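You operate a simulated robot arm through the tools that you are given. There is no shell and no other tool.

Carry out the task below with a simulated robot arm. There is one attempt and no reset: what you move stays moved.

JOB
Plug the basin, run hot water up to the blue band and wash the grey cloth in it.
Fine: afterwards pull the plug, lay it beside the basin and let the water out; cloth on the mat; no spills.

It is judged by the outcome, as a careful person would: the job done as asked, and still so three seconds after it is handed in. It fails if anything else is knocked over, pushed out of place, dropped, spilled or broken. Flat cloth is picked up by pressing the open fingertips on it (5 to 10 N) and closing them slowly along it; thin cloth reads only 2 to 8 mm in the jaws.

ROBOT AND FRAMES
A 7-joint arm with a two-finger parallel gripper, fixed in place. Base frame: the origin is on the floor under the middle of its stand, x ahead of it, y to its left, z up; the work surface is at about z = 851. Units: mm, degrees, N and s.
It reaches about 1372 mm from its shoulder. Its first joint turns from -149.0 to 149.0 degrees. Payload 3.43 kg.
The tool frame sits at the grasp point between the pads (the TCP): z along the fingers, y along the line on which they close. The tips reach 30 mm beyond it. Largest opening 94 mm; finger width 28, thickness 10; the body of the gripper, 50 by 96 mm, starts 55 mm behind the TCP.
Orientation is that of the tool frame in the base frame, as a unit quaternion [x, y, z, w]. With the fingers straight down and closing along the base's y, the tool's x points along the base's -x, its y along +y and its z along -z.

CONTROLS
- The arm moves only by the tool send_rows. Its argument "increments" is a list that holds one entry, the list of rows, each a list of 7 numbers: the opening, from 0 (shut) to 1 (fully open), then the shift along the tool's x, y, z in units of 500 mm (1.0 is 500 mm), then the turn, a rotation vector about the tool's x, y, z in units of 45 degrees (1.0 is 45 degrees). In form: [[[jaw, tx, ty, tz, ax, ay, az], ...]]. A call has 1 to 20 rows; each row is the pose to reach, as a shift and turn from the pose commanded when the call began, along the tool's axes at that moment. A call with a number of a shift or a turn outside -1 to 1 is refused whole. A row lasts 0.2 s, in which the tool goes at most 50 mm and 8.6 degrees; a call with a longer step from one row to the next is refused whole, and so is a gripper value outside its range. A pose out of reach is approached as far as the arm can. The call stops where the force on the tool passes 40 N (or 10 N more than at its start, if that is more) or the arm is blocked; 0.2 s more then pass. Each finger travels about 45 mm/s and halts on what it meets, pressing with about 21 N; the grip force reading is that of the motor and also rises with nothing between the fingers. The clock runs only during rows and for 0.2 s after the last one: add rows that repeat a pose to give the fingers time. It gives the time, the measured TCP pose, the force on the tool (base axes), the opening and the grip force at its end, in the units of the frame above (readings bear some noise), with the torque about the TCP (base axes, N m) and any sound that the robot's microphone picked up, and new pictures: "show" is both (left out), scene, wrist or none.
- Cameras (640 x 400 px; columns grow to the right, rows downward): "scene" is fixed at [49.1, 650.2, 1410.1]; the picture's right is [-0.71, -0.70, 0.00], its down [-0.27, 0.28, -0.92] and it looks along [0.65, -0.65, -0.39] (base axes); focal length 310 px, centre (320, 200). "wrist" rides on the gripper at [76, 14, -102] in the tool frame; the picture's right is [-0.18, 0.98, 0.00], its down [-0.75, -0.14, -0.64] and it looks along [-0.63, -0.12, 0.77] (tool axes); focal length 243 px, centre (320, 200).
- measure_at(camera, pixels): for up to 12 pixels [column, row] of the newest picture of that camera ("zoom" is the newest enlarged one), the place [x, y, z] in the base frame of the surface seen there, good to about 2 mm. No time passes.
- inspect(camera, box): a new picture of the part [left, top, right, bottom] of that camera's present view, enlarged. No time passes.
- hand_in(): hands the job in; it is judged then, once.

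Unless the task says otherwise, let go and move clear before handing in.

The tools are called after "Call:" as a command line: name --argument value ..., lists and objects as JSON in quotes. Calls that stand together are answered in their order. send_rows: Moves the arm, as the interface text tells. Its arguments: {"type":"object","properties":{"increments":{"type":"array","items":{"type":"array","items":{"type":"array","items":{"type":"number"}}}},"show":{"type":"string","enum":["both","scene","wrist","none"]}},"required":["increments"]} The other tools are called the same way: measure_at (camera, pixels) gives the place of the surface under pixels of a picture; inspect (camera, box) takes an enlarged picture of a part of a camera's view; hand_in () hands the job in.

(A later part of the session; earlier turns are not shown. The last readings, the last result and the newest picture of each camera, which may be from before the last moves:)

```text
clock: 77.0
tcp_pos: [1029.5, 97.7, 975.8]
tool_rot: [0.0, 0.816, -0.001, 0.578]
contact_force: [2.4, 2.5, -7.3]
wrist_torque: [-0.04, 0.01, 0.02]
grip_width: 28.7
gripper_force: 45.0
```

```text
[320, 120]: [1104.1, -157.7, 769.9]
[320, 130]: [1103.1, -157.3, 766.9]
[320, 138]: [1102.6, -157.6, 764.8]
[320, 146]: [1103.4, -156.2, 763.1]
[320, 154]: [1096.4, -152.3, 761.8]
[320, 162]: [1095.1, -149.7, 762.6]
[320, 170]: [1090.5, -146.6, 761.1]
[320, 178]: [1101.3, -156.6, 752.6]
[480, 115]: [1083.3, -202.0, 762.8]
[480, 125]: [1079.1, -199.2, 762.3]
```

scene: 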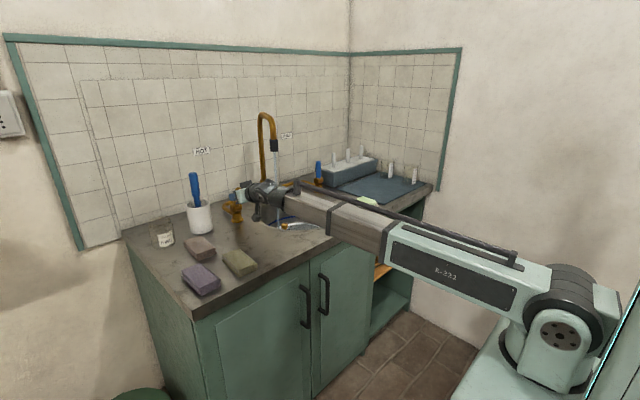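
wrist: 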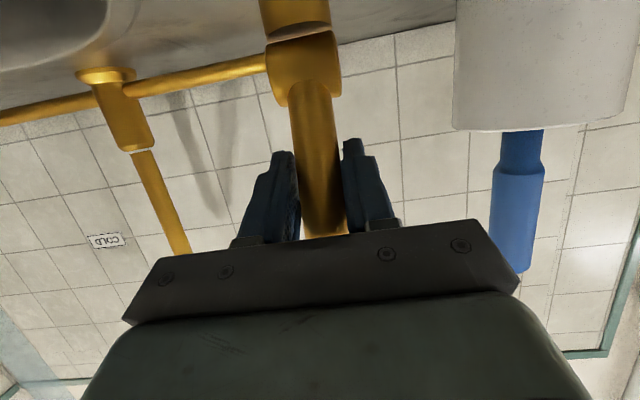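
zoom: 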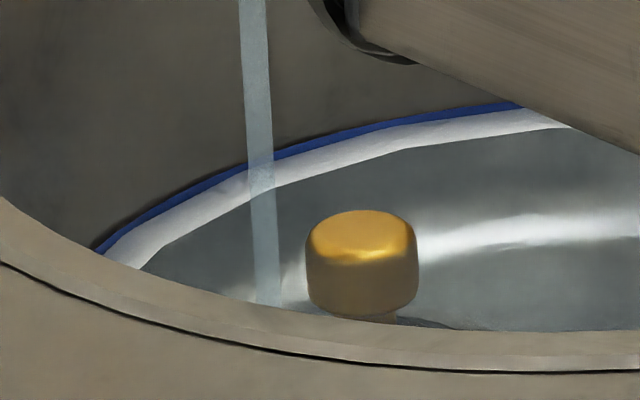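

The surface is now at z≈762, within the blue band. I'll shut the hot lever by reversing the arc.

Call:
send_rows --increments '[[[0.1, -0.0073, 0, 0.008, 0, 0.111, 0], [0.1, -0.0138, 0, 0.0168, 0, 0.222, 0], [0.1, -0.0195, 0, 0.0258, 0, 0.333, 0], [0.1, -0.0244, 0, 0.0355, 0, 0.444, 0], [0.1, -0.0283, 0, 0.0456, 0, 0.555, 0], [0.1, -0.029, 0, 0.048, 0, 0.57, 0]]]'

Call:
inspect --camera "scene" --box '[220, 120, 320, 235]'

```text
clock: 78.4
tcp_pos: [1056.2, 97.0, 983.5]
tool_rot: [0.001, 0.923, -0.002, 0.385]
contact_force: [-2.5, 3.8, 11.5]
wrist_torque: [-0.03, -1.32, 0.05]
grip_width: 29.1
gripper_force: 45.0
```

scene: 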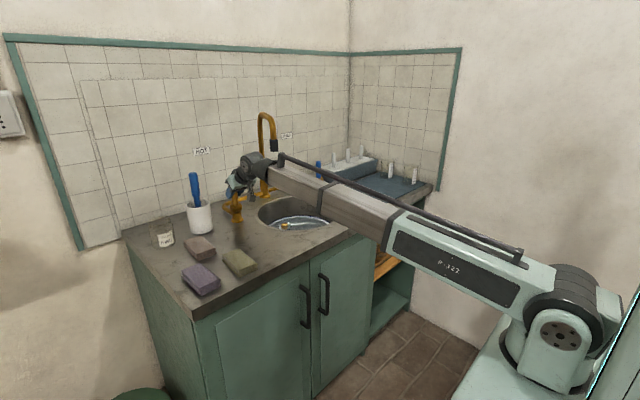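
wrist: 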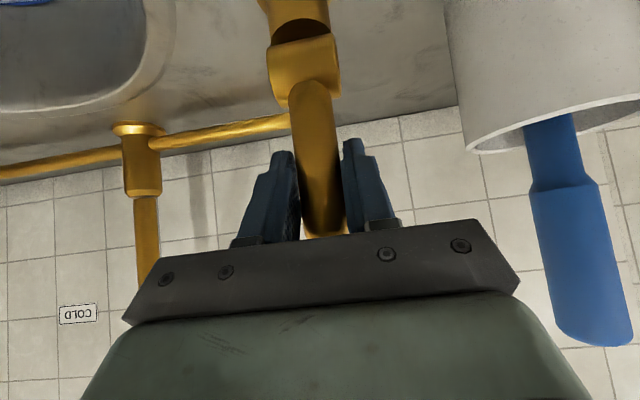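

```text
3.48 times, centred on (270, 178) of scene
```

zoom: 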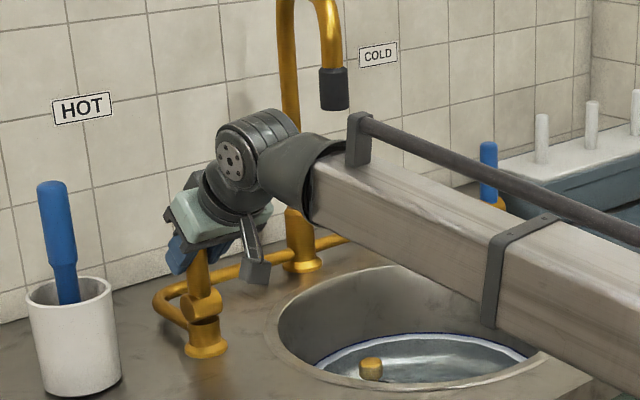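

The stream has stopped. I'll open the fingers and back away from the lever along the approach line.

Call:
send_rows --increments '[[[0.4, 0, 0, 0, 0, 0, 0], [0.7, 0, 0, 0, 0, 0, 0], [0.75, 0, 0, 0, 0, 0, 0], [0.75, 0.01, 0, -0.03, 0, 0, 0], [0.75, 0.05, 0, -0.09, 0, 0, 0], [0.75, 0.09, 0, -0.16, 0, 0, 0], [0.75, 0.13, 0, -0.23, 0, 0, 0], [0.75, 0.165, 0, -0.29, 0, 0, 0], [0.75, 0.185, 0, -0.335, 0, 0, 0], [0.75, 0.185, 0, -0.335, 0, 0, 0]]]'

Call:
inspect --camera "scene" --box '[220, 120, 360, 240]'

```text
clock: 80.6
tcp_pos: [872.6, 97.1, 1034.8]
tool_rot: [0.0, 0.924, -0.002, 0.383]
contact_force: [0.0, -1.0, 0.4]
wrist_torque: [-0.01, 0.01, 0.0]
grip_width: 70.6
gripper_force: 0.0
```

scene: 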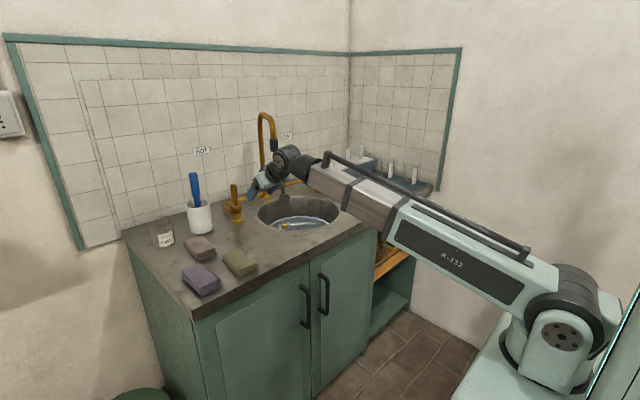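
wrist: 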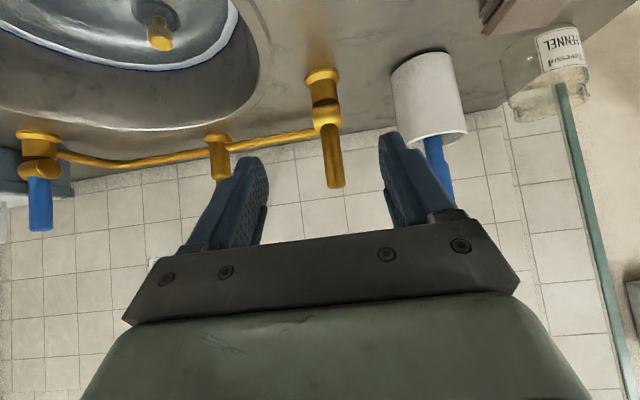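

```text
3.33 times, centred on (290, 180) of scene
```

zoom: 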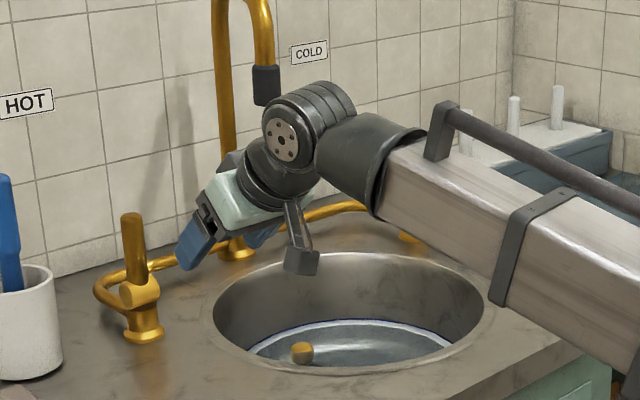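

The tap is shut, the lever upright, and the water sits at the band. Next I'll return the hand to pointing down and move over the three folded cloths to judge their colours.

Call:
send_rows --increments '[[[0.75, -0.008, 0.04, -0.033, 0, 0.12, 0], [0.75, -0.015, 0.09, -0.066, 0, 0.25, 0], [0.75, -0.023, 0.15, -0.099, 0, 0.38, 0], [0.75, -0.031, 0.21, -0.132, 0, 0.51, 0], [0.75, -0.038, 0.27, -0.165, 0, 0.64, 0], [0.75, -0.046, 0.33, -0.2, 0, 0.77, 0], [0.75, -0.053, 0.39, -0.23, 0, 0.9, 0], [0.75, -0.061, 0.43, -0.264, 0, 1.0, 0], [0.75, -0.061, 0.446, -0.264, 0, 1.0, 0], [0.75, -0.061, 0.446, -0.264, 0, 1.0, 0]]]'

```text
clock: 82.8
tcp_pos: [802.4, 322.2, 1148.7]
tool_rot: [0.001, 1.0, -0.001, 0.001]
contact_force: [0.3, 0.2, 0.2]
wrist_torque: [0.01, 0.01, -0.02]
grip_width: 70.6
gripper_force: 0.0
```

scene: 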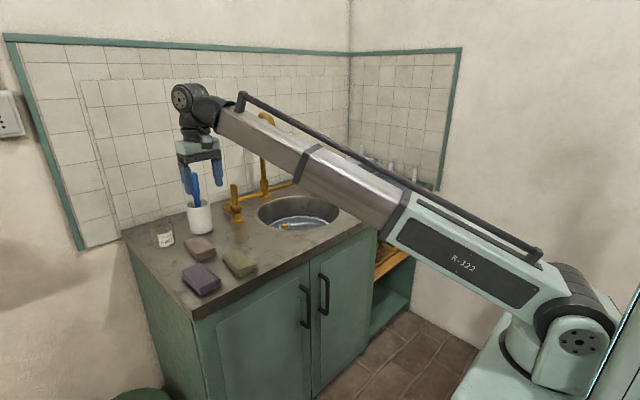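
wrist: 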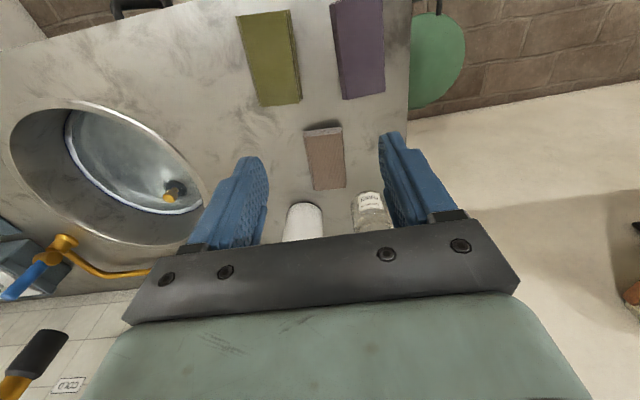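

From above the three cloths look olive-green (270,60), purple (358,45) and grey-brown (325,155). I'll enlarge to compare their saturation.

Call:
inspect --camera "wrist" --box '[230, 0, 430, 240]'

Call:
measure_at --camera "wrist" --pixels '[[304, 132], [341, 126], [313, 191], [347, 187], [325, 160], [330, 140], [303, 205], [355, 205], [259, 105], [300, 102], [340, 98], [385, 92]]'

```text
1.67 times, centred on (330, 120) of wrist
```

zoom: 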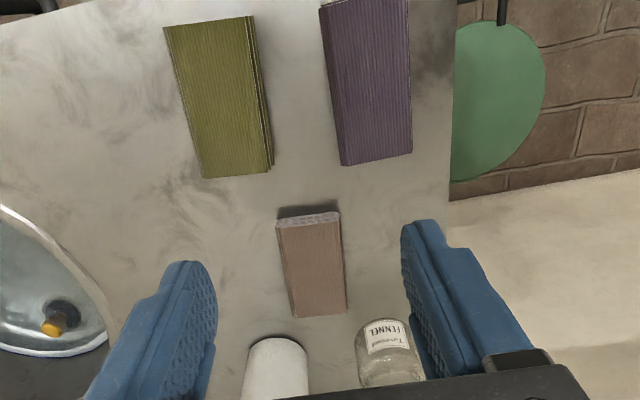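

```text
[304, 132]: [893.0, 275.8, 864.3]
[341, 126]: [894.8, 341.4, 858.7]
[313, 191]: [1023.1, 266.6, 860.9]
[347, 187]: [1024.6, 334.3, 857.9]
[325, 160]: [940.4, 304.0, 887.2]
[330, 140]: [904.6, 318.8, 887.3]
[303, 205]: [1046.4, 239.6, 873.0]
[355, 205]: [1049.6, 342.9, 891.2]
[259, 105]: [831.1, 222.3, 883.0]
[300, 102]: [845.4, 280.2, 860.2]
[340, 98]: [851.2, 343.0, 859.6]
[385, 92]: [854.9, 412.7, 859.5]
```

I'll enlarge small patches of each cloth and a neutral reference to compare the tints.

Call:
inspect --camera "scene" --box '[192, 240, 208, 250]'

Call:
inspect --camera "scene" --box '[193, 273, 209, 283]'

Call:
inspect --camera "scene" --box '[232, 256, 248, 266]'

Call:
inspect --camera "scene" --box '[150, 190, 270, 300]'

```text
16.00 times, centred on (200, 245) of scene
```

zoom: 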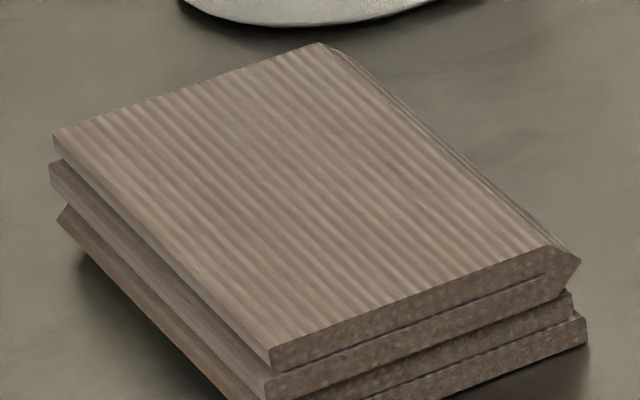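

```text
16.00 times, centred on (201, 278) of scene
```

zoom: 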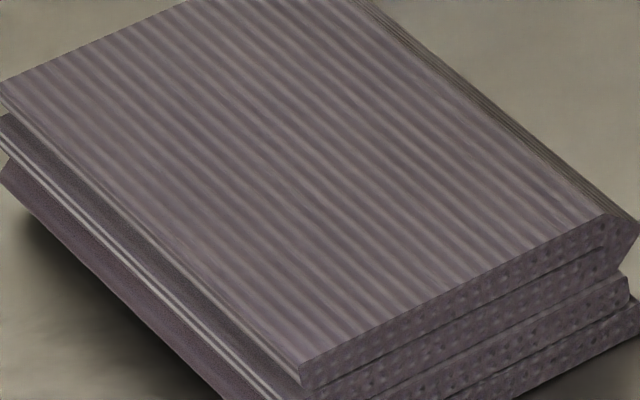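

```text
16.00 times, centred on (240, 261) of scene
```

zoom: 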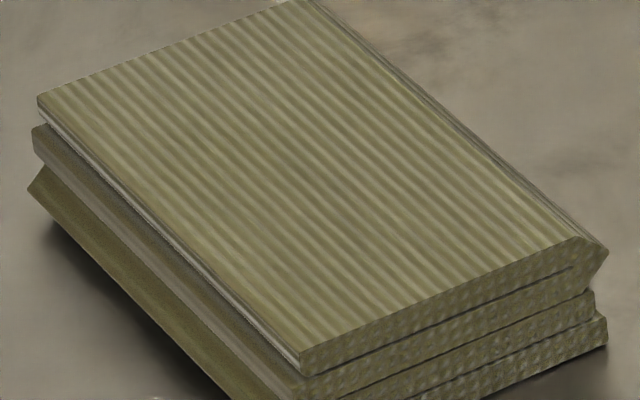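

```text
3.64 times, centred on (210, 245) of scene
```

zoom: 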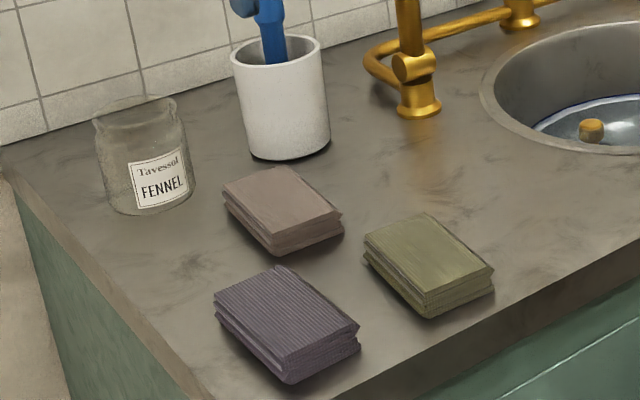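

The cloth at scene (200,248) is the closest to neutral grey; the other two are clearly purple and olive. I'll measure its outline for the grasp.

Call:
measure_at --camera "wrist" --pixels '[[307, 139], [322, 137], [339, 134], [317, 188], [330, 187], [343, 184], [312, 163], [341, 160], [325, 130], [308, 133], [309, 150], [342, 172]]'

```text
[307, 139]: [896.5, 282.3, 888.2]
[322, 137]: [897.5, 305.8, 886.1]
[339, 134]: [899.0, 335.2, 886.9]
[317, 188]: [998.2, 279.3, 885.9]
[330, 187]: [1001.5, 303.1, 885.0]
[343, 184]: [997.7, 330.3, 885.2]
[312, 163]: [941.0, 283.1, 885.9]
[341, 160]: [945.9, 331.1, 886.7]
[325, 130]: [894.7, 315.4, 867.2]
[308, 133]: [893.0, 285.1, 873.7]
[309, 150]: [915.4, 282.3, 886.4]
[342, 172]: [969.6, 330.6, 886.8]
```

The stack spans x 893–1003, y 279–336, top z=887, so the jaws can take it by its long sides. I'll open fully and move above its centre at (948,308).

Call:
send_rows --increments '[[[1, -0.06, -0.006, 0.02, 0, 0, 0], [1, -0.12, -0.012, 0.06, 0, 0, 0], [1, -0.18, -0.018, 0.11, 0, 0, 0], [1, -0.23, -0.024, 0.17, 0, 0, 0], [1, -0.27, -0.028, 0.24, 0, 0, 0], [1, -0.292, -0.028, 0.31, 0, 0, 0], [1, -0.292, -0.028, 0.37, 0, 0, 0], [1, -0.292, -0.028, 0.378, 0, 0, 0], [1, -0.292, -0.028, 0.378, 0, 0, 0]]]'

Call:
inspect --camera "wrist" --box '[200, 20, 440, 220]'

```text
clock: 84.8
tcp_pos: [948.2, 307.0, 961.3]
tool_rot: [0.001, 1.0, -0.001, 0.001]
contact_force: [0.1, 0.3, 0.5]
wrist_torque: [0.01, -0.01, 0.0]
grip_width: 94.0
gripper_force: 0.1
```

scene: 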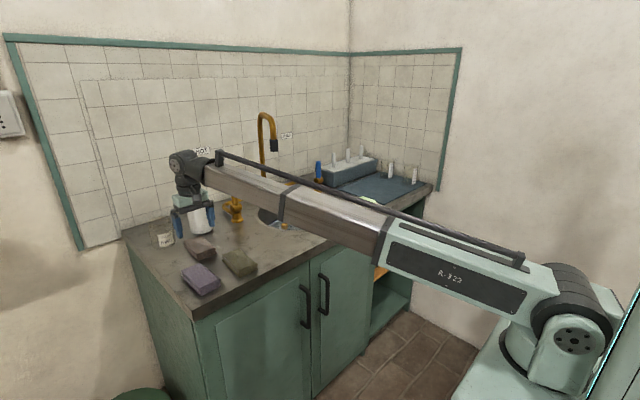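
wrist: 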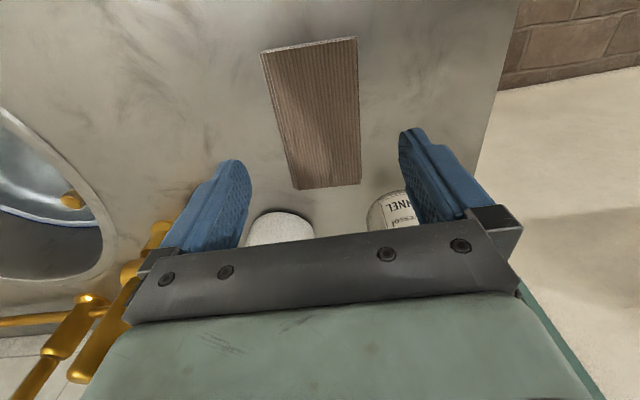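

```text
2.00 times, centred on (320, 120) of wrist
```

zoom: 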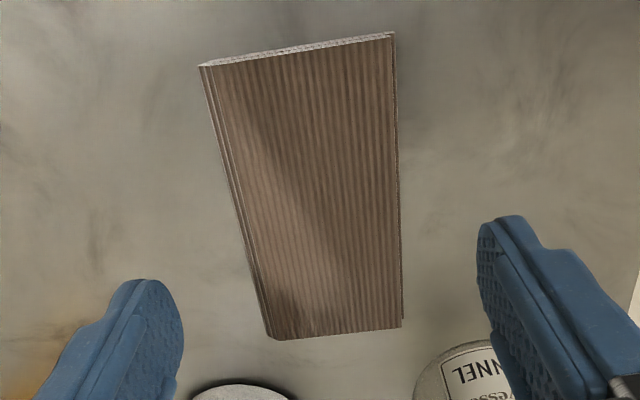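

Up close this cloth looks browner than expected against the neutral counter. Before committing, I'll view the other two from the same distance for a fair comparison.

Call:
send_rows --increments '[[[1, 0.04, 0.02, -0.02, 0, 0, 0], [1, 0.1, 0.05, -0.04, 0, 0, 0], [1, 0.16, 0.08, -0.04, 0, 0, 0], [1, 0.22, 0.11, -0.03, 0, 0, 0], [1, 0.27, 0.14, -0.01, 0, 0, 0], [1, 0.3, 0.16, 0, 0, 0, 0], [1, 0.3, 0.16, 0, 0, 0, 0]]]' --show "wrist"

Call:
inspect --camera "wrist" --box '[200, 20, 440, 220]'

```text
clock: 86.4
tcp_pos: [798.2, 388.5, 959.5]
tool_rot: [0.001, 1.0, -0.001, 0.001]
contact_force: [0.2, 0.3, 0.8]
wrist_torque: [-0.01, -0.02, 0.01]
grip_width: 94.0
gripper_force: 0.1
```

wrist: 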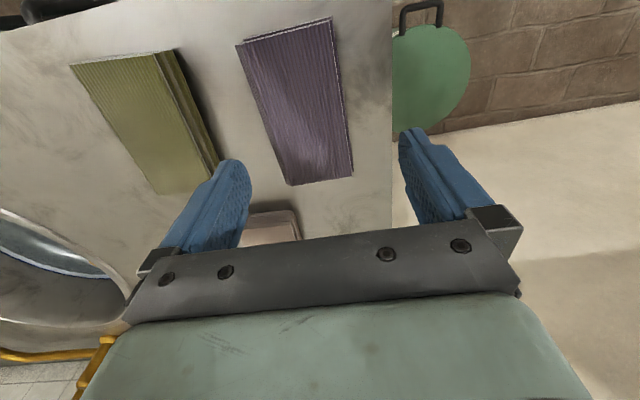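

```text
2.00 times, centred on (320, 120) of wrist
```

zoom: 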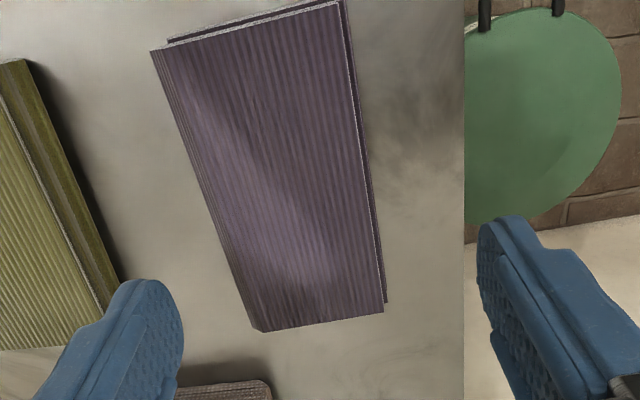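

Side by side, the purple and olive cloths are plainly coloured. The one at (948,308) shares the warm cast of the neutral metal parts (counter, forearm), so I take it as the grey one. I'll return above it.

Call:
send_rows --increments '[[[1, -0.04, -0.02, -0.02, 0, 0, 0], [1, -0.1, -0.05, -0.04, 0, 0, 0], [1, -0.16, -0.08, -0.04, 0, 0, 0], [1, -0.22, -0.11, -0.03, 0, 0, 0], [1, -0.27, -0.14, -0.01, 0, 0, 0], [1, -0.3, -0.161, 0, 0, 0, 0], [1, -0.3, -0.161, 0, 0, 0, 0]]]' --show "wrist"

Call:
measure_at --camera "wrist" --pixels '[[264, 55], [310, 46], [356, 41], [285, 120], [359, 110], [297, 186], [330, 186], [360, 180], [320, 120]]'

```text
clock: 88.0
tcp_pos: [947.1, 307.1, 960.7]
tool_rot: [0.001, 1.0, 0.0, 0.001]
contact_force: [-0.1, -0.4, -0.4]
wrist_torque: [-0.01, -0.01, 0.0]
grip_width: 93.8
gripper_force: 0.1
```

wrist: 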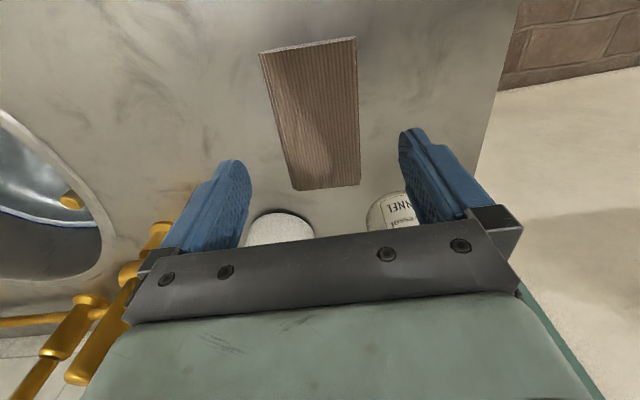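

```text
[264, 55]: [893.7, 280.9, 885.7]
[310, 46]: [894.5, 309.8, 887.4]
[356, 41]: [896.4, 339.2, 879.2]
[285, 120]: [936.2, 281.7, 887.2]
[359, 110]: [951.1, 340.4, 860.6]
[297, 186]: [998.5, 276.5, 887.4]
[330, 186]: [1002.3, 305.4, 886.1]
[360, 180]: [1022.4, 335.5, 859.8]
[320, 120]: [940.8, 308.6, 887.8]
```

The stack is centred at (948,308.5), matching the TCP. I'll descend until the tips are about 4 mm above the counter.

Call:
send_rows --increments '[[[1, 0, 0.003, 0.03, 0, 0, 0], [1, 0, 0.003, 0.07, 0, 0, 0], [1, 0, 0.003, 0.11, 0, 0, 0], [1, 0, 0.003, 0.138, 0, 0, 0], [1, 0, 0.003, 0.15, 0, 0, 0], [1, 0, 0.003, 0.15, 0, 0, 0]]]' --show "wrist"

```text
clock: 89.4
tcp_pos: [948.6, 308.4, 890.2]
tool_rot: [0.001, 1.0, 0.0, 0.003]
contact_force: [-4.0, -2.5, 9.0]
wrist_torque: [0.41, 0.29, 0.31]
grip_width: 93.2
gripper_force: 0.0
stopped in row 6: the force on the tool passed its limit at 42 N (the readings are from after the stop); the commanded pose is now the measured one
```

wrist: 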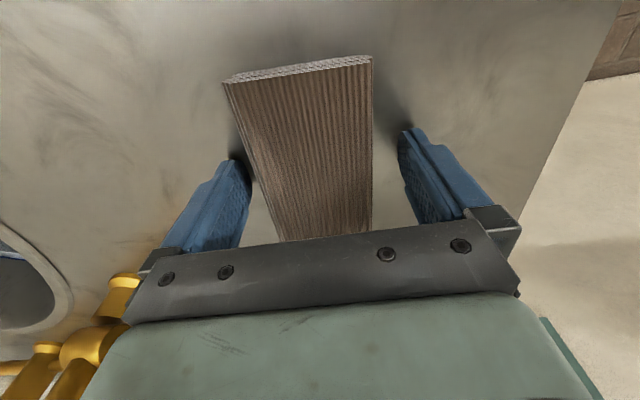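

The tips touched the counter, which is at z≈860 here. I'll raise 2.5 mm and close slowly on the stack's sides.

Call:
send_rows --increments '[[[1, 0, 0, -0.006, 0, 0, 0], [0.85, 0, 0, -0.006, 0, 0, 0], [0.7, 0, 0, -0.006, 0, 0, 0], [0.6, 0, 0, -0.006, 0, 0, 0], [0.5, 0, 0, -0.006, 0, 0, 0], [0.4, 0, 0, -0.006, 0, 0, 0], [0.4, 0, 0, -0.006, 0, 0, 0]]]' --show "wrist"

```text
clock: 91.0
tcp_pos: [949.0, 308.5, 892.0]
tool_rot: [0.001, 1.0, 0.0, 0.002]
contact_force: [-0.2, -0.6, 0.7]
wrist_torque: [0.0, 0.01, 0.0]
grip_width: 67.6
gripper_force: 20.5
```

wrist: 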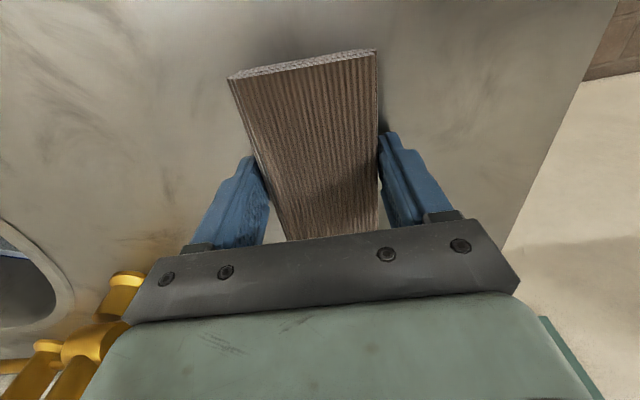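

The stack is held at 67.6 mm with 20 N. I'll lift it about 110 mm and check.

Call:
send_rows --increments '[[[0.4, 0, 0, -0.02, 0, 0, 0], [0.4, 0, 0, -0.05, 0, 0, 0], [0.4, 0, 0, -0.1, 0, 0, 0], [0.4, 0, 0, -0.16, 0, 0, 0], [0.4, 0, 0, -0.22, 0, 0, 0], [0.4, 0, 0, -0.22, 0, 0, 0]]]'

```text
clock: 92.4
tcp_pos: [948.9, 307.8, 1002.9]
tool_rot: [0.001, 1.0, -0.001, 0.003]
contact_force: [-0.1, -0.6, -0.9]
wrist_torque: [-0.01, 0.01, 0.0]
grip_width: 67.3
gripper_force: 20.6
```

scene: 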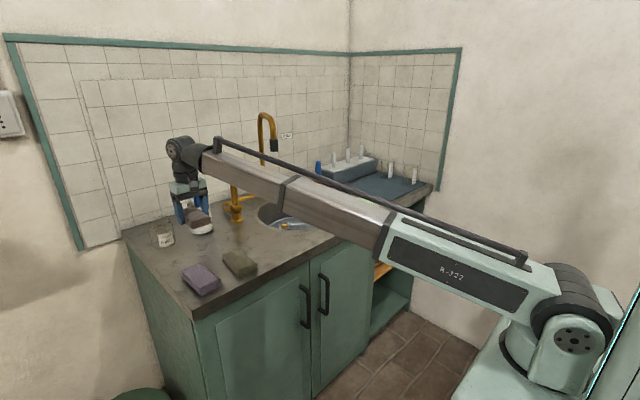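
wrist: 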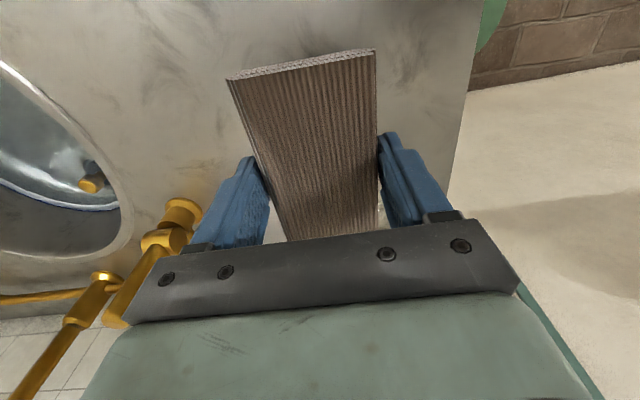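

The cloth is lifted securely. I'll carry it around the front of the spout: first to (800,200), then along y to (800,-150) at z≈1000.

Call:
send_rows --increments '[[[0.4, 0.05, -0.03, 0, 0, 0, 0], [0.4, 0.11, -0.07, 0, 0, 0, 0], [0.4, 0.17, -0.11, 0, 0, 0, 0], [0.4, 0.23, -0.16, 0, 0, 0, 0], [0.4, 0.275, -0.22, 0, 0, 0, 0], [0.4, 0.298, -0.29, 0, 0, 0, 0], [0.4, 0.298, -0.36, 0, 0, 0, 0], [0.4, 0.298, -0.44, 0, 0, 0, 0], [0.4, 0.298, -0.52, 0, 0, 0, 0], [0.4, 0.298, -0.6, 0, 0, 0, 0], [0.4, 0.298, -0.68, 0, 0, 0, 0], [0.4, 0.298, -0.76, 0, 0, 0, 0], [0.4, 0.298, -0.83, 0, 0, 0, 0], [0.4, 0.298, -0.89, 0, 0, 0, 0], [0.4, 0.298, -0.916, 0, 0, 0, 0], [0.4, 0.298, -0.916, 0, 0, 0, 0]]]'

```text
clock: 95.8
tcp_pos: [796.9, -150.0, 1000.4]
tool_rot: [0.001, 1.0, 0.0, 0.003]
contact_force: [0.0, -0.5, -0.9]
wrist_torque: [0.0, 0.0, 0.02]
grip_width: 66.9
gripper_force: 21.4
```

scene: 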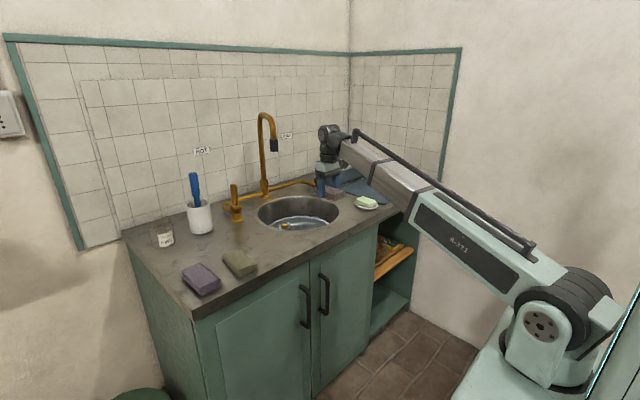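
wrist: 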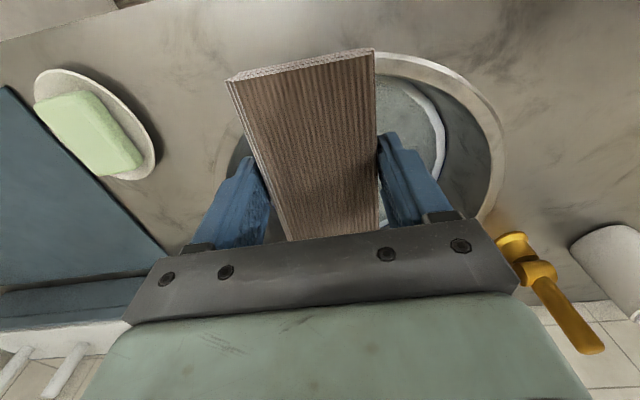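

The basin is directly ahead and the soap dish at (95,125) is well clear. I'll move the cloth over the basin centre-left at about (925,-155), z≈930.

Call:
send_rows --increments '[[[0.4, -0.04, -0.002, 0.03, 0, 0, 0], [0.4, -0.1, -0.004, 0.07, 0, 0, 0], [0.4, -0.16, -0.006, 0.11, 0, 0, 0], [0.4, -0.22, -0.008, 0.14, 0, 0, 0], [0.4, -0.256, -0.01, 0.14, 0, 0, 0], [0.4, -0.256, -0.01, 0.14, 0, 0, 0]]]'

```text
clock: 97.2
tcp_pos: [926.7, -151.7, 930.6]
tool_rot: [0.001, 1.0, 0.0, 0.003]
contact_force: [0.4, 0.4, -1.3]
wrist_torque: [-0.02, -0.01, 0.01]
grip_width: 67.3
gripper_force: 20.6
```

scene: 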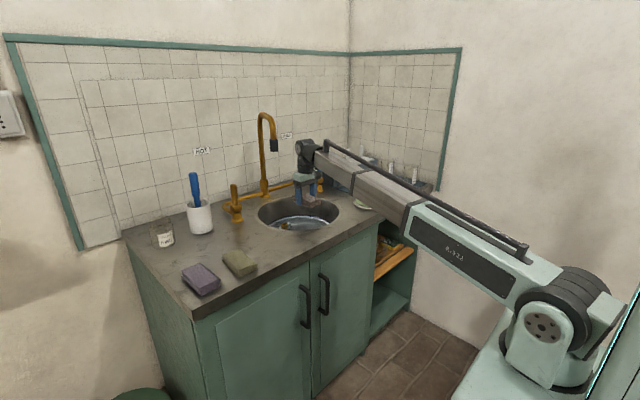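
wrist: 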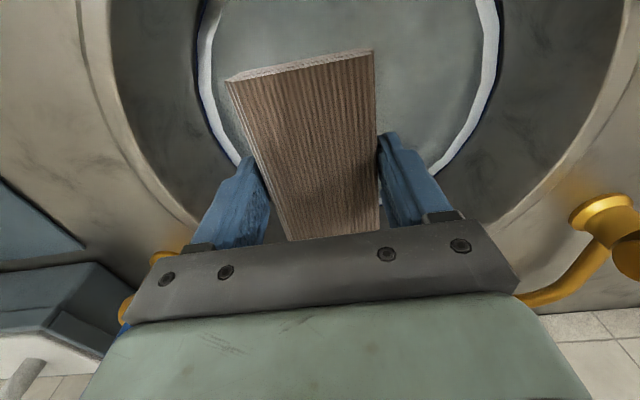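

The cloth is over the water. I'll lower it gently until it is fully submerged (TCP z≈757).

Call:
send_rows --increments '[[[0.4, 0, 0, 0.05, 0, 0, 0], [0.4, 0, 0, 0.11, 0, 0, 0], [0.4, 0, 0, 0.17, 0, 0, 0], [0.4, 0, 0, 0.22, 0, 0, 0], [0.4, 0, 0, 0.25, 0, 0, 0], [0.4, 0, 0, 0.27, 0, 0, 0], [0.4, 0, 0, 0.29, 0, 0, 0], [0.4, 0, 0, 0.31, 0, 0, 0], [0.4, 0, 0, 0.325, 0, 0, 0], [0.4, 0, 0, 0.34, 0, 0, 0], [0.4, 0, 0, 0.347, 0, 0, 0], [0.4, 0, 0, 0.347, 0, 0, 0]]]'

```text
clock: 99.8
tcp_pos: [927.1, -154.7, 756.8]
tool_rot: [0.001, 1.0, 0.001, 0.003]
contact_force: [0.4, 0.2, -0.2]
wrist_torque: [-0.01, 0.03, 0.0]
grip_width: 67.1
gripper_force: 20.9
```

scene: 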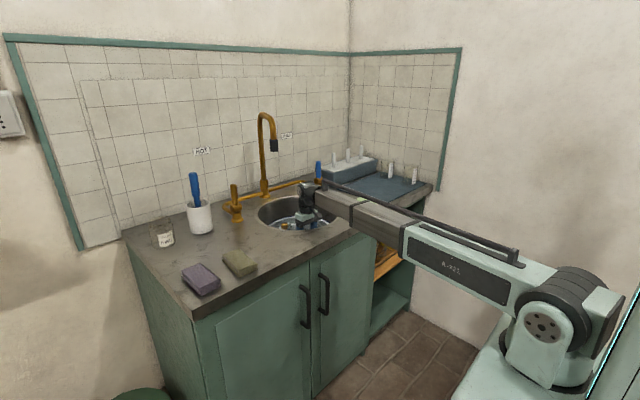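
wrist: 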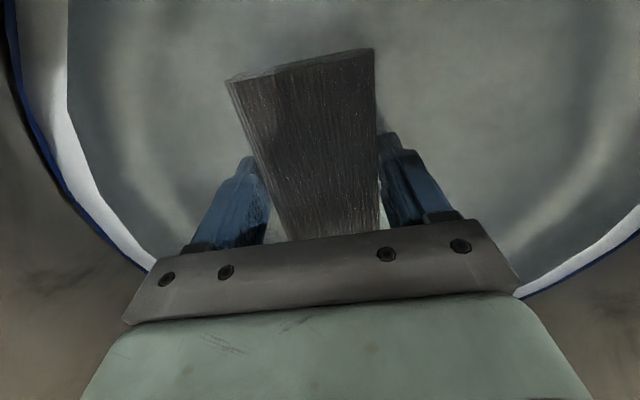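

The cloth is submerged and darkening at (310,140). I'll wash it with gentle strokes in the water, keeping clear of the plug.

Call:
send_rows --increments '[[[0.4, 0, 0.03, 0, 0, 0, 0], [0.4, 0, 0.05, -0.005, 0, 0, 0], [0.4, 0, 0.03, -0.01, 0, 0, 0], [0.4, 0, 0, 0, 0, 0, 0], [0.4, 0, -0.03, 0, 0, 0, 0], [0.4, 0, -0.04, -0.01, 0, 0, 0], [0.4, 0, -0.02, -0.01, 0, 0, 0], [0.4, 0, 0, 0, 0, 0, 0], [0.4, 0.02, 0.02, 0, 0, 0, 0], [0.4, 0.04, 0.04, 0, 0, 0, 0], [0.4, 0.02, 0.05, 0, 0, 0, 0], [0.4, -0.01, 0.04, 0, 0, 0, 0], [0.4, -0.03, 0.02, 0, 0, 0, 0], [0.4, -0.03, -0.01, 0, 0, 0, 0], [0.4, -0.01, -0.03, 0, 0, 0, 0], [0.4, 0.02, -0.03, 0, 0, 0, 0], [0.4, 0.04, -0.01, 0, 0, 0, 0], [0.4, 0.02, 0.01, 0, 0, 0, 0], [0.4, 0, 0, 0, 0, 0, 0], [0.4, 0, 0, 0, 0, 0, 0]]]'

```text
clock: 104.0
tcp_pos: [928.2, -155.4, 759.7]
tool_rot: [0.001, 1.0, 0.0, 0.003]
contact_force: [0.0, -0.4, -0.4]
wrist_torque: [-0.03, 0.02, 0.02]
grip_width: 67.4
gripper_force: 21.1
```

scene: 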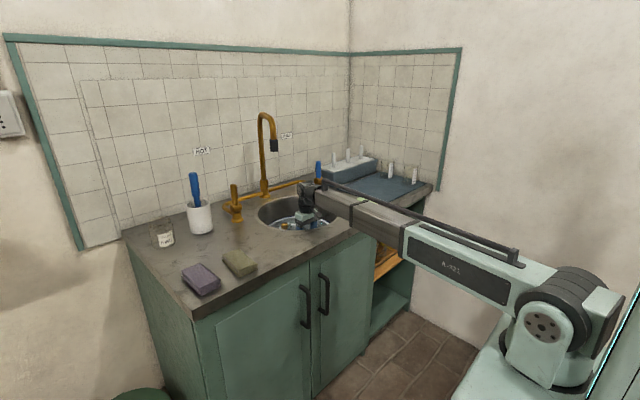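
wrist: 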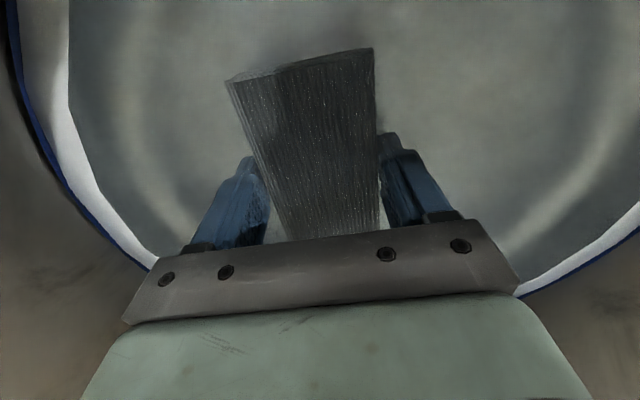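

The cloth looks greyer now than at first, so the washing is lifting its brown tint. I'll do another round.

Call:
send_rows --increments '[[[0.4, 0, 0.03, 0, 0, 0, 0], [0.4, 0, 0.05, -0.005, 0, 0, 0], [0.4, 0, 0.03, -0.01, 0, 0, 0], [0.4, 0, 0, 0, 0, 0, 0], [0.4, 0, -0.03, 0, 0, 0, 0], [0.4, 0, -0.04, -0.01, 0, 0, 0], [0.4, 0, -0.02, -0.01, 0, 0, 0], [0.4, 0, 0, 0, 0, 0, 0], [0.4, 0.02, 0.02, 0, 0, 0, 0], [0.4, 0.04, 0.04, 0, 0, 0, 0], [0.4, 0.02, 0.05, 0, 0, 0, 0], [0.4, -0.01, 0.04, 0, 0, 0, 0], [0.4, -0.03, 0.02, 0, 0, 0, 0], [0.4, -0.03, -0.01, 0, 0, 0, 0], [0.4, -0.01, -0.03, 0, 0, 0, 0], [0.4, 0.02, -0.03, 0, 0, 0, 0], [0.4, 0.04, -0.01, 0, 0, 0, 0], [0.4, 0.02, 0.01, 0, 0, 0, 0], [0.4, 0, 0, 0, 0, 0, 0], [0.4, 0, 0, 0, 0, 0, 0]]]' --show "wrist"

Call:
send_rows --increments '[[[0.4, 0, 0.03, 0, 0, 0, 0], [0.4, 0, 0.05, -0.005, 0, 0, 0], [0.4, 0, 0.03, -0.01, 0, 0, 0], [0.4, 0, 0, 0, 0, 0, 0], [0.4, 0, -0.03, 0, 0, 0, 0], [0.4, 0, -0.04, -0.01, 0, 0, 0], [0.4, 0, -0.02, -0.01, 0, 0, 0], [0.4, 0, 0, 0, 0, 0, 0], [0.4, 0.02, 0.02, 0, 0, 0, 0], [0.4, 0.04, 0.04, 0, 0, 0, 0], [0.4, 0.02, 0.05, 0, 0, 0, 0], [0.4, -0.01, 0.04, 0, 0, 0, 0], [0.4, -0.03, 0.02, 0, 0, 0, 0], [0.4, -0.03, -0.01, 0, 0, 0, 0], [0.4, -0.01, -0.03, 0, 0, 0, 0], [0.4, 0.02, -0.03, 0, 0, 0, 0], [0.4, 0.04, -0.01, 0, 0, 0, 0], [0.4, 0.02, 0.01, 0, 0, 0, 0], [0.4, 0, 0, 0, 0, 0, 0], [0.4, 0, 0, 0, 0, 0, 0]]]' --show "wrist"

```text
clock: 108.2
tcp_pos: [926.9, -156.1, 758.1]
tool_rot: [0.001, 1.0, 0.001, 0.002]
contact_force: [0.1, -0.7, -0.8]
wrist_torque: [0.01, -0.02, -0.04]
grip_width: 67.1
gripper_force: 21.2
```

wrist: 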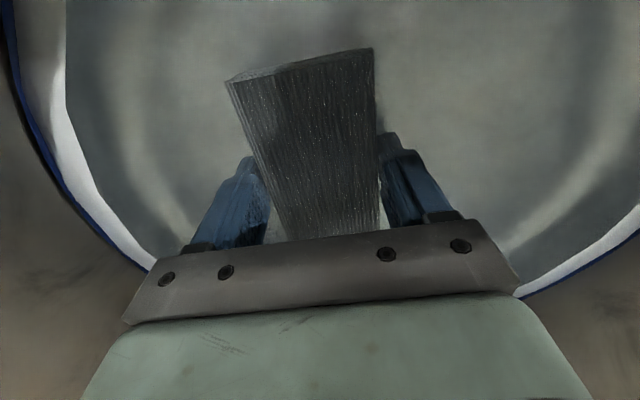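

```text
clock: 112.4
tcp_pos: [927.4, -155.4, 758.8]
tool_rot: [0.001, 1.0, 0.0, 0.003]
contact_force: [0.3, 0.6, -0.2]
wrist_torque: [0.02, -0.01, -0.02]
grip_width: 67.1
gripper_force: 21.1
```

wrist: 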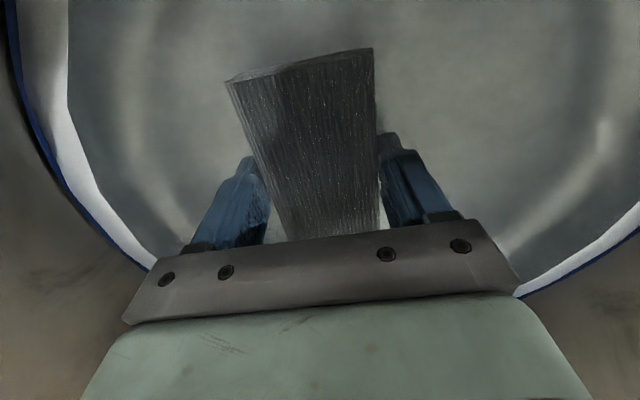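

The cloth is now a clean neutral grey, which confirms the choice. I'll lift it out slowly and let it drip over the basin.

Call:
send_rows --increments '[[[0.4, 0, 0, -0.02, 0, 0, 0], [0.4, 0, 0, -0.04, 0, 0, 0], [0.4, 0, 0, -0.06, 0, 0, 0], [0.4, 0, 0, -0.08, 0, 0, 0], [0.4, 0, 0, -0.1, 0, 0, 0], [0.4, 0, 0, -0.12, 0, 0, 0], [0.4, 0, 0, -0.14, 0, 0, 0], [0.4, 0, 0, -0.14, 0, 0, 0], [0.4, 0, 0, -0.14, 0, 0, 0], [0.4, 0, 0, -0.14, 0, 0, 0], [0.4, 0, 0, -0.14, 0, 0, 0], [0.4, 0, 0, -0.14, 0, 0, 0], [0.4, 0, 0, -0.14, 0, 0, 0], [0.4, 0, 0, -0.14, 0, 0, 0], [0.4, 0, 0, -0.14, 0, 0, 0], [0.4, 0, 0, -0.14, 0, 0, 0], [0.4, 0, 0, -0.14, 0, 0, 0], [0.4, 0, 0, -0.14, 0, 0, 0], [0.4, 0, 0, -0.14, 0, 0, 0], [0.4, 0, 0, -0.14, 0, 0, 0]]]'

Call:
inspect --camera "scene" --box '[245, 170, 345, 240]'

```text
clock: 116.6
tcp_pos: [927.8, -155.5, 828.0]
tool_rot: [0.001, 1.0, 0.0, 0.003]
contact_force: [0.3, -0.7, -0.6]
wrist_torque: [0.0, -0.06, -0.02]
grip_width: 66.9
gripper_force: 21.3
```

scene: 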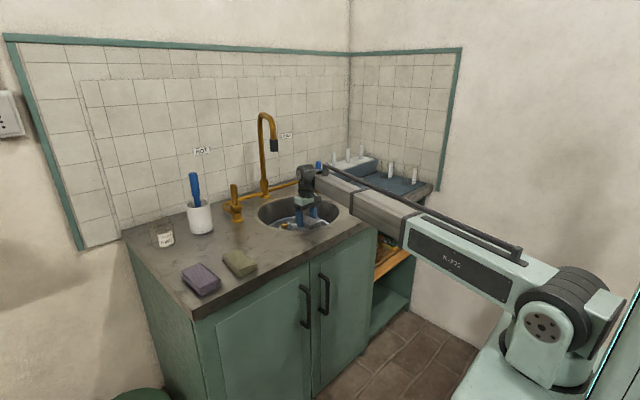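
wrist: 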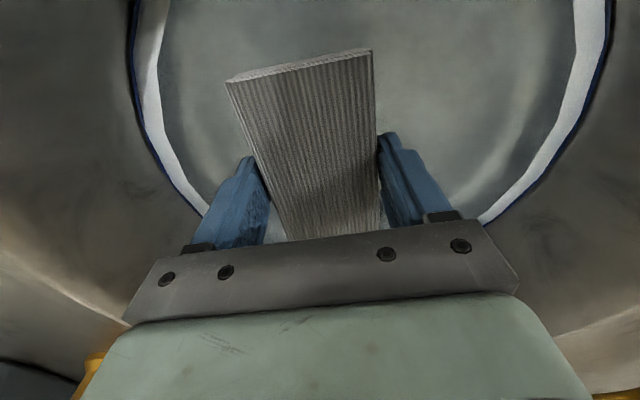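

```text
5.71 times, centred on (295, 205) of scene
```

zoom: 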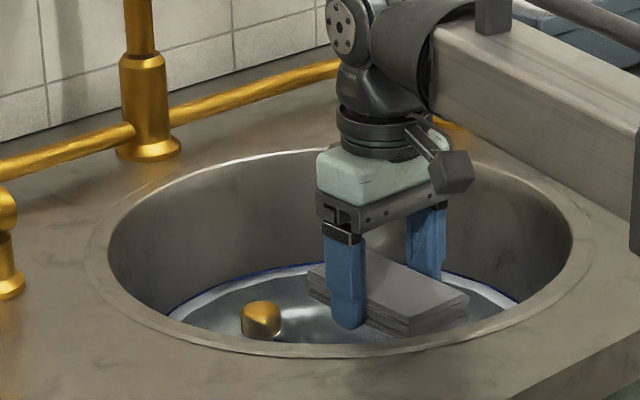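

The cloth is out and now light grey, with no drips visible in the zoom. I'll let it drip a few more seconds and look at the mat.

Call:
send_rows --increments '[[[0.4, 0, 0, 0, 0, 0, 0], [0.4, 0, 0, 0, 0, 0, 0], [0.4, 0, 0, 0, 0, 0, 0], [0.4, 0, 0, 0, 0, 0, 0], [0.4, 0, 0, 0, 0, 0, 0], [0.4, 0, 0, 0, 0, 0, 0], [0.4, 0, 0, 0, 0, 0, 0], [0.4, 0, 0, 0, 0, 0, 0], [0.4, 0, 0, 0, 0, 0, 0], [0.4, 0, 0, 0, 0, 0, 0], [0.4, 0, 0, 0, 0, 0, 0], [0.4, 0, 0, 0, 0, 0, 0], [0.4, 0, 0, 0, 0, 0, 0], [0.4, 0, 0, 0, 0, 0, 0], [0.4, 0, 0, 0, 0, 0, 0], [0.4, 0, 0, 0, 0, 0, 0], [0.4, 0, 0, 0, 0, 0, 0], [0.4, 0, 0, 0, 0, 0, 0], [0.4, 0, 0, 0, 0, 0, 0], [0.4, 0, 0, 0, 0, 0, 0]]]' --show "scene"

Call:
inspect --camera "scene" --box '[310, 140, 450, 230]'

```text
clock: 120.8
tcp_pos: [928.0, -154.0, 828.1]
tool_rot: [0.001, 1.0, 0.0, 0.002]
contact_force: [0.3, 0.4, -0.1]
wrist_torque: [0.0, -0.02, 0.01]
grip_width: 67.1
gripper_force: 20.6
```

scene: 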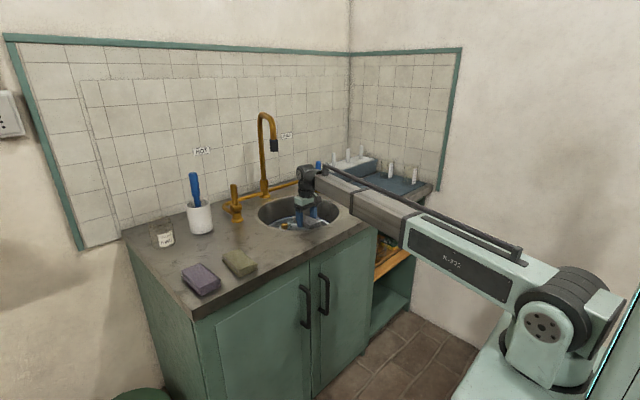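

```text
4.44 times, centred on (380, 185) of scene
```

zoom: 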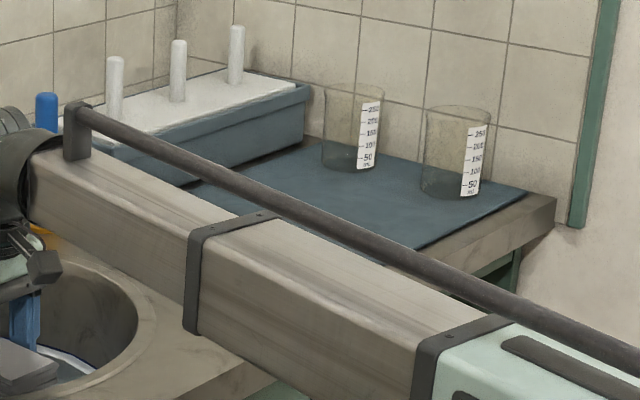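

Two glass beakers stand on the mat at zoom (350,125) and (455,150). I'll measure them and the mat's extent to find a free spot.

Call:
measure_at --camera "zoom" --pixels '[[370, 135], [362, 160], [472, 160], [465, 185], [350, 165], [520, 195], [430, 240], [395, 232], [300, 150], [430, 180], [400, 200], [330, 185]]'

Call:
measure_at --camera "zoom" --pixels '[[326, 150], [378, 115], [328, 90], [425, 180], [490, 130], [430, 110], [220, 190], [250, 175], [310, 95], [300, 130], [235, 200], [500, 205]]'

```text
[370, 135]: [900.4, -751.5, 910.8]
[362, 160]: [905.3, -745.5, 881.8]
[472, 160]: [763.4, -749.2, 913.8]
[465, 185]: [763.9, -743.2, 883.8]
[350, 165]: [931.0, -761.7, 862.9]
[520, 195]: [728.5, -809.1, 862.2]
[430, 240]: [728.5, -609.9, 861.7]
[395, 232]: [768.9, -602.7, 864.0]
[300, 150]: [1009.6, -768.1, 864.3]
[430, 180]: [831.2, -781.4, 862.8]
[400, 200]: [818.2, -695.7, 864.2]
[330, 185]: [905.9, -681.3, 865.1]
```

```text
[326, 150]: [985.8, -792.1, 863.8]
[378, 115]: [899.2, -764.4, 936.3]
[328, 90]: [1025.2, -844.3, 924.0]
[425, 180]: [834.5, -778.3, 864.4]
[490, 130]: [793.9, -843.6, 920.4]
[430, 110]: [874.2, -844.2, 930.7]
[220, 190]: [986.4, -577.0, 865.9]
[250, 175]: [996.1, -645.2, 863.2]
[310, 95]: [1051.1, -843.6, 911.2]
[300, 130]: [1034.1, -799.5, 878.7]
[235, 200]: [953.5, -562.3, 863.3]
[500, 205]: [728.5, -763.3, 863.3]
```

The beakers stand at about (920,-775) and (780,-775); the mat's nearer half around (880,-610) is free. I'll lift the cloth clear of the rim and carry it over to the mat.

Call:
send_rows --increments '[[[0.4, 0, 0, -0.03, 0, 0, 0], [0.4, 0, 0, -0.08, 0, 0, 0], [0.4, 0.01, 0, -0.14, 0, 0, 0], [0.4, 0.04, 0, -0.2, 0, 0, 0], [0.4, 0.08, 0, -0.24, 0, 0, 0], [0.4, 0.096, -0.03, -0.25, 0, 0, 0], [0.4, 0.096, -0.09, -0.25, 0, 0, 0], [0.4, 0.096, -0.16, -0.25, 0, 0, 0], [0.4, 0.096, -0.23, -0.25, 0, 0, 0], [0.4, 0.096, -0.3, -0.25, 0, 0, 0], [0.4, 0.096, -0.37, -0.25, 0, 0, 0], [0.4, 0.096, -0.44, -0.25, 0, 0, 0], [0.4, 0.096, -0.51, -0.25, 0, 0, 0], [0.4, 0.096, -0.58, -0.25, 0, 0, 0], [0.4, 0.096, -0.64, -0.25, 0, 0, 0], [0.4, 0.096, -0.68, -0.25, 0, 0, 0], [0.4, 0.096, -0.7, -0.25, 0, 0, 0], [0.4, 0.096, -0.7, -0.25, 0, 0, 0]]]'

```text
clock: 124.6
tcp_pos: [878.5, -504.8, 952.3]
tool_rot: [0.002, 1.0, 0.0, 0.002]
contact_force: [-0.2, -0.2, -0.7]
wrist_torque: [0.0, -0.02, -0.01]
grip_width: 66.9
gripper_force: 20.8
```

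scene: 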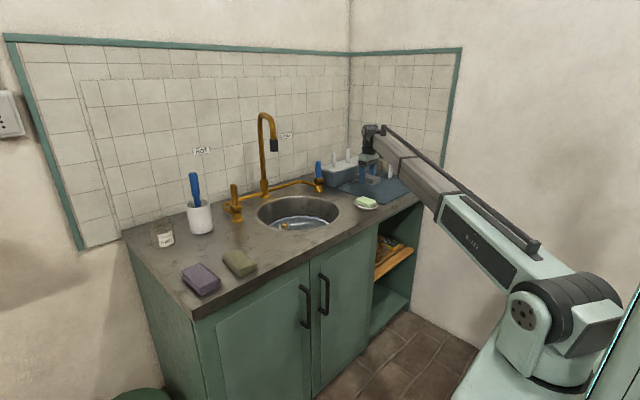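
wrist: 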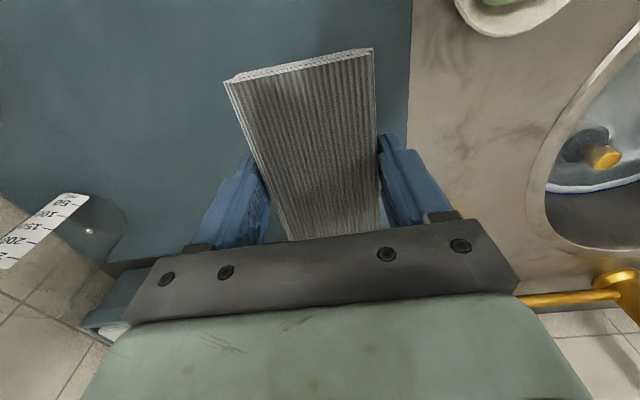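

The mat's near edge runs along column ~408 and one beaker is at (60,240). I'll measure the mat edges here and check the counter for drips.

Call:
measure_at --camera "wrist" --pixels '[[404, 20], [404, 100], [400, 170], [416, 100], [200, 150], [100, 200], [60, 120], [20, 20], [140, 230], [120, 225], [320, 20]]'

Call:
inspect --camera "scene" --box '[250, 140, 420, 245]'

```text
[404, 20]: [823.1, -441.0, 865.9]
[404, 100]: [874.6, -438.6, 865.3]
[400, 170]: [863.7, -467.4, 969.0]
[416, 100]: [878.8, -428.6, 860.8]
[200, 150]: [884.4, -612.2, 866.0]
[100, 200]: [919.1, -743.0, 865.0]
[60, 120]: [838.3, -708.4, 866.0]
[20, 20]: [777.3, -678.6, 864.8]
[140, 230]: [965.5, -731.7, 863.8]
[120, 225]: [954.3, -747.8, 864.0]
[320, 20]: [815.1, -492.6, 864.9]
```

```text
3.76 times, centred on (335, 192) of scene
```

zoom: 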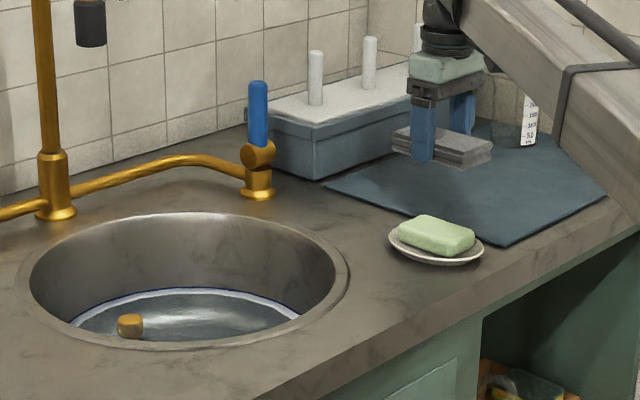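

The mat spans y from -437 to about -810, top z≈865. I'll move 50 mm further and lower the cloth to just above the mat.

Call:
send_rows --increments '[[[0.4, 0, -0.05, 0, 0, 0, 0], [0.4, 0, -0.1, 0.01, 0, 0, 0], [0.4, 0, -0.1, 0.04, 0, 0, 0], [0.4, 0, -0.1, 0.07, 0, 0, 0], [0.4, 0, -0.1, 0.09, 0, 0, 0], [0.4, 0, -0.1, 0.098, 0, 0, 0], [0.4, 0, -0.1, 0.104, 0, 0, 0], [0.4, 0, -0.1, 0.104, 0, 0, 0]]]' --show "wrist"

```text
clock: 126.4
tcp_pos: [878.8, -553.9, 900.4]
tool_rot: [0.001, 1.0, 0.0, 0.003]
contact_force: [-0.1, -0.5, 0.0]
wrist_torque: [0.02, 0.01, -0.01]
grip_width: 66.9
gripper_force: 20.8
```

wrist: 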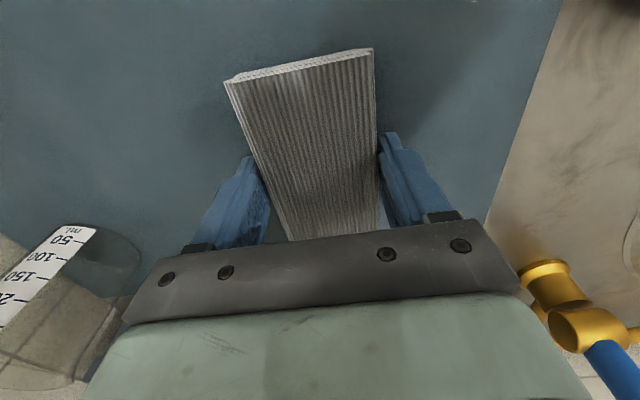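

Still no contact at TCP z=900. I'll lower a few more millimetres until the cloth touches.

Call:
send_rows --increments '[[[0.4, 0, 0, 0.002, 0, 0, 0], [0.4, 0, 0, 0.004, 0, 0, 0], [0.4, 0, 0, 0.006, 0, 0, 0], [0.4, 0, 0, 0.007, 0, 0, 0]]]' --show "none"

```text
clock: 127.4
tcp_pos: [877.5, -555.3, 897.1]
tool_rot: [0.001, 1.0, 0.0, 0.003]
contact_force: [0.3, 0.0, 0.1]
wrist_torque: [-0.02, 0.01, -0.01]
grip_width: 67.0
gripper_force: 20.9
```

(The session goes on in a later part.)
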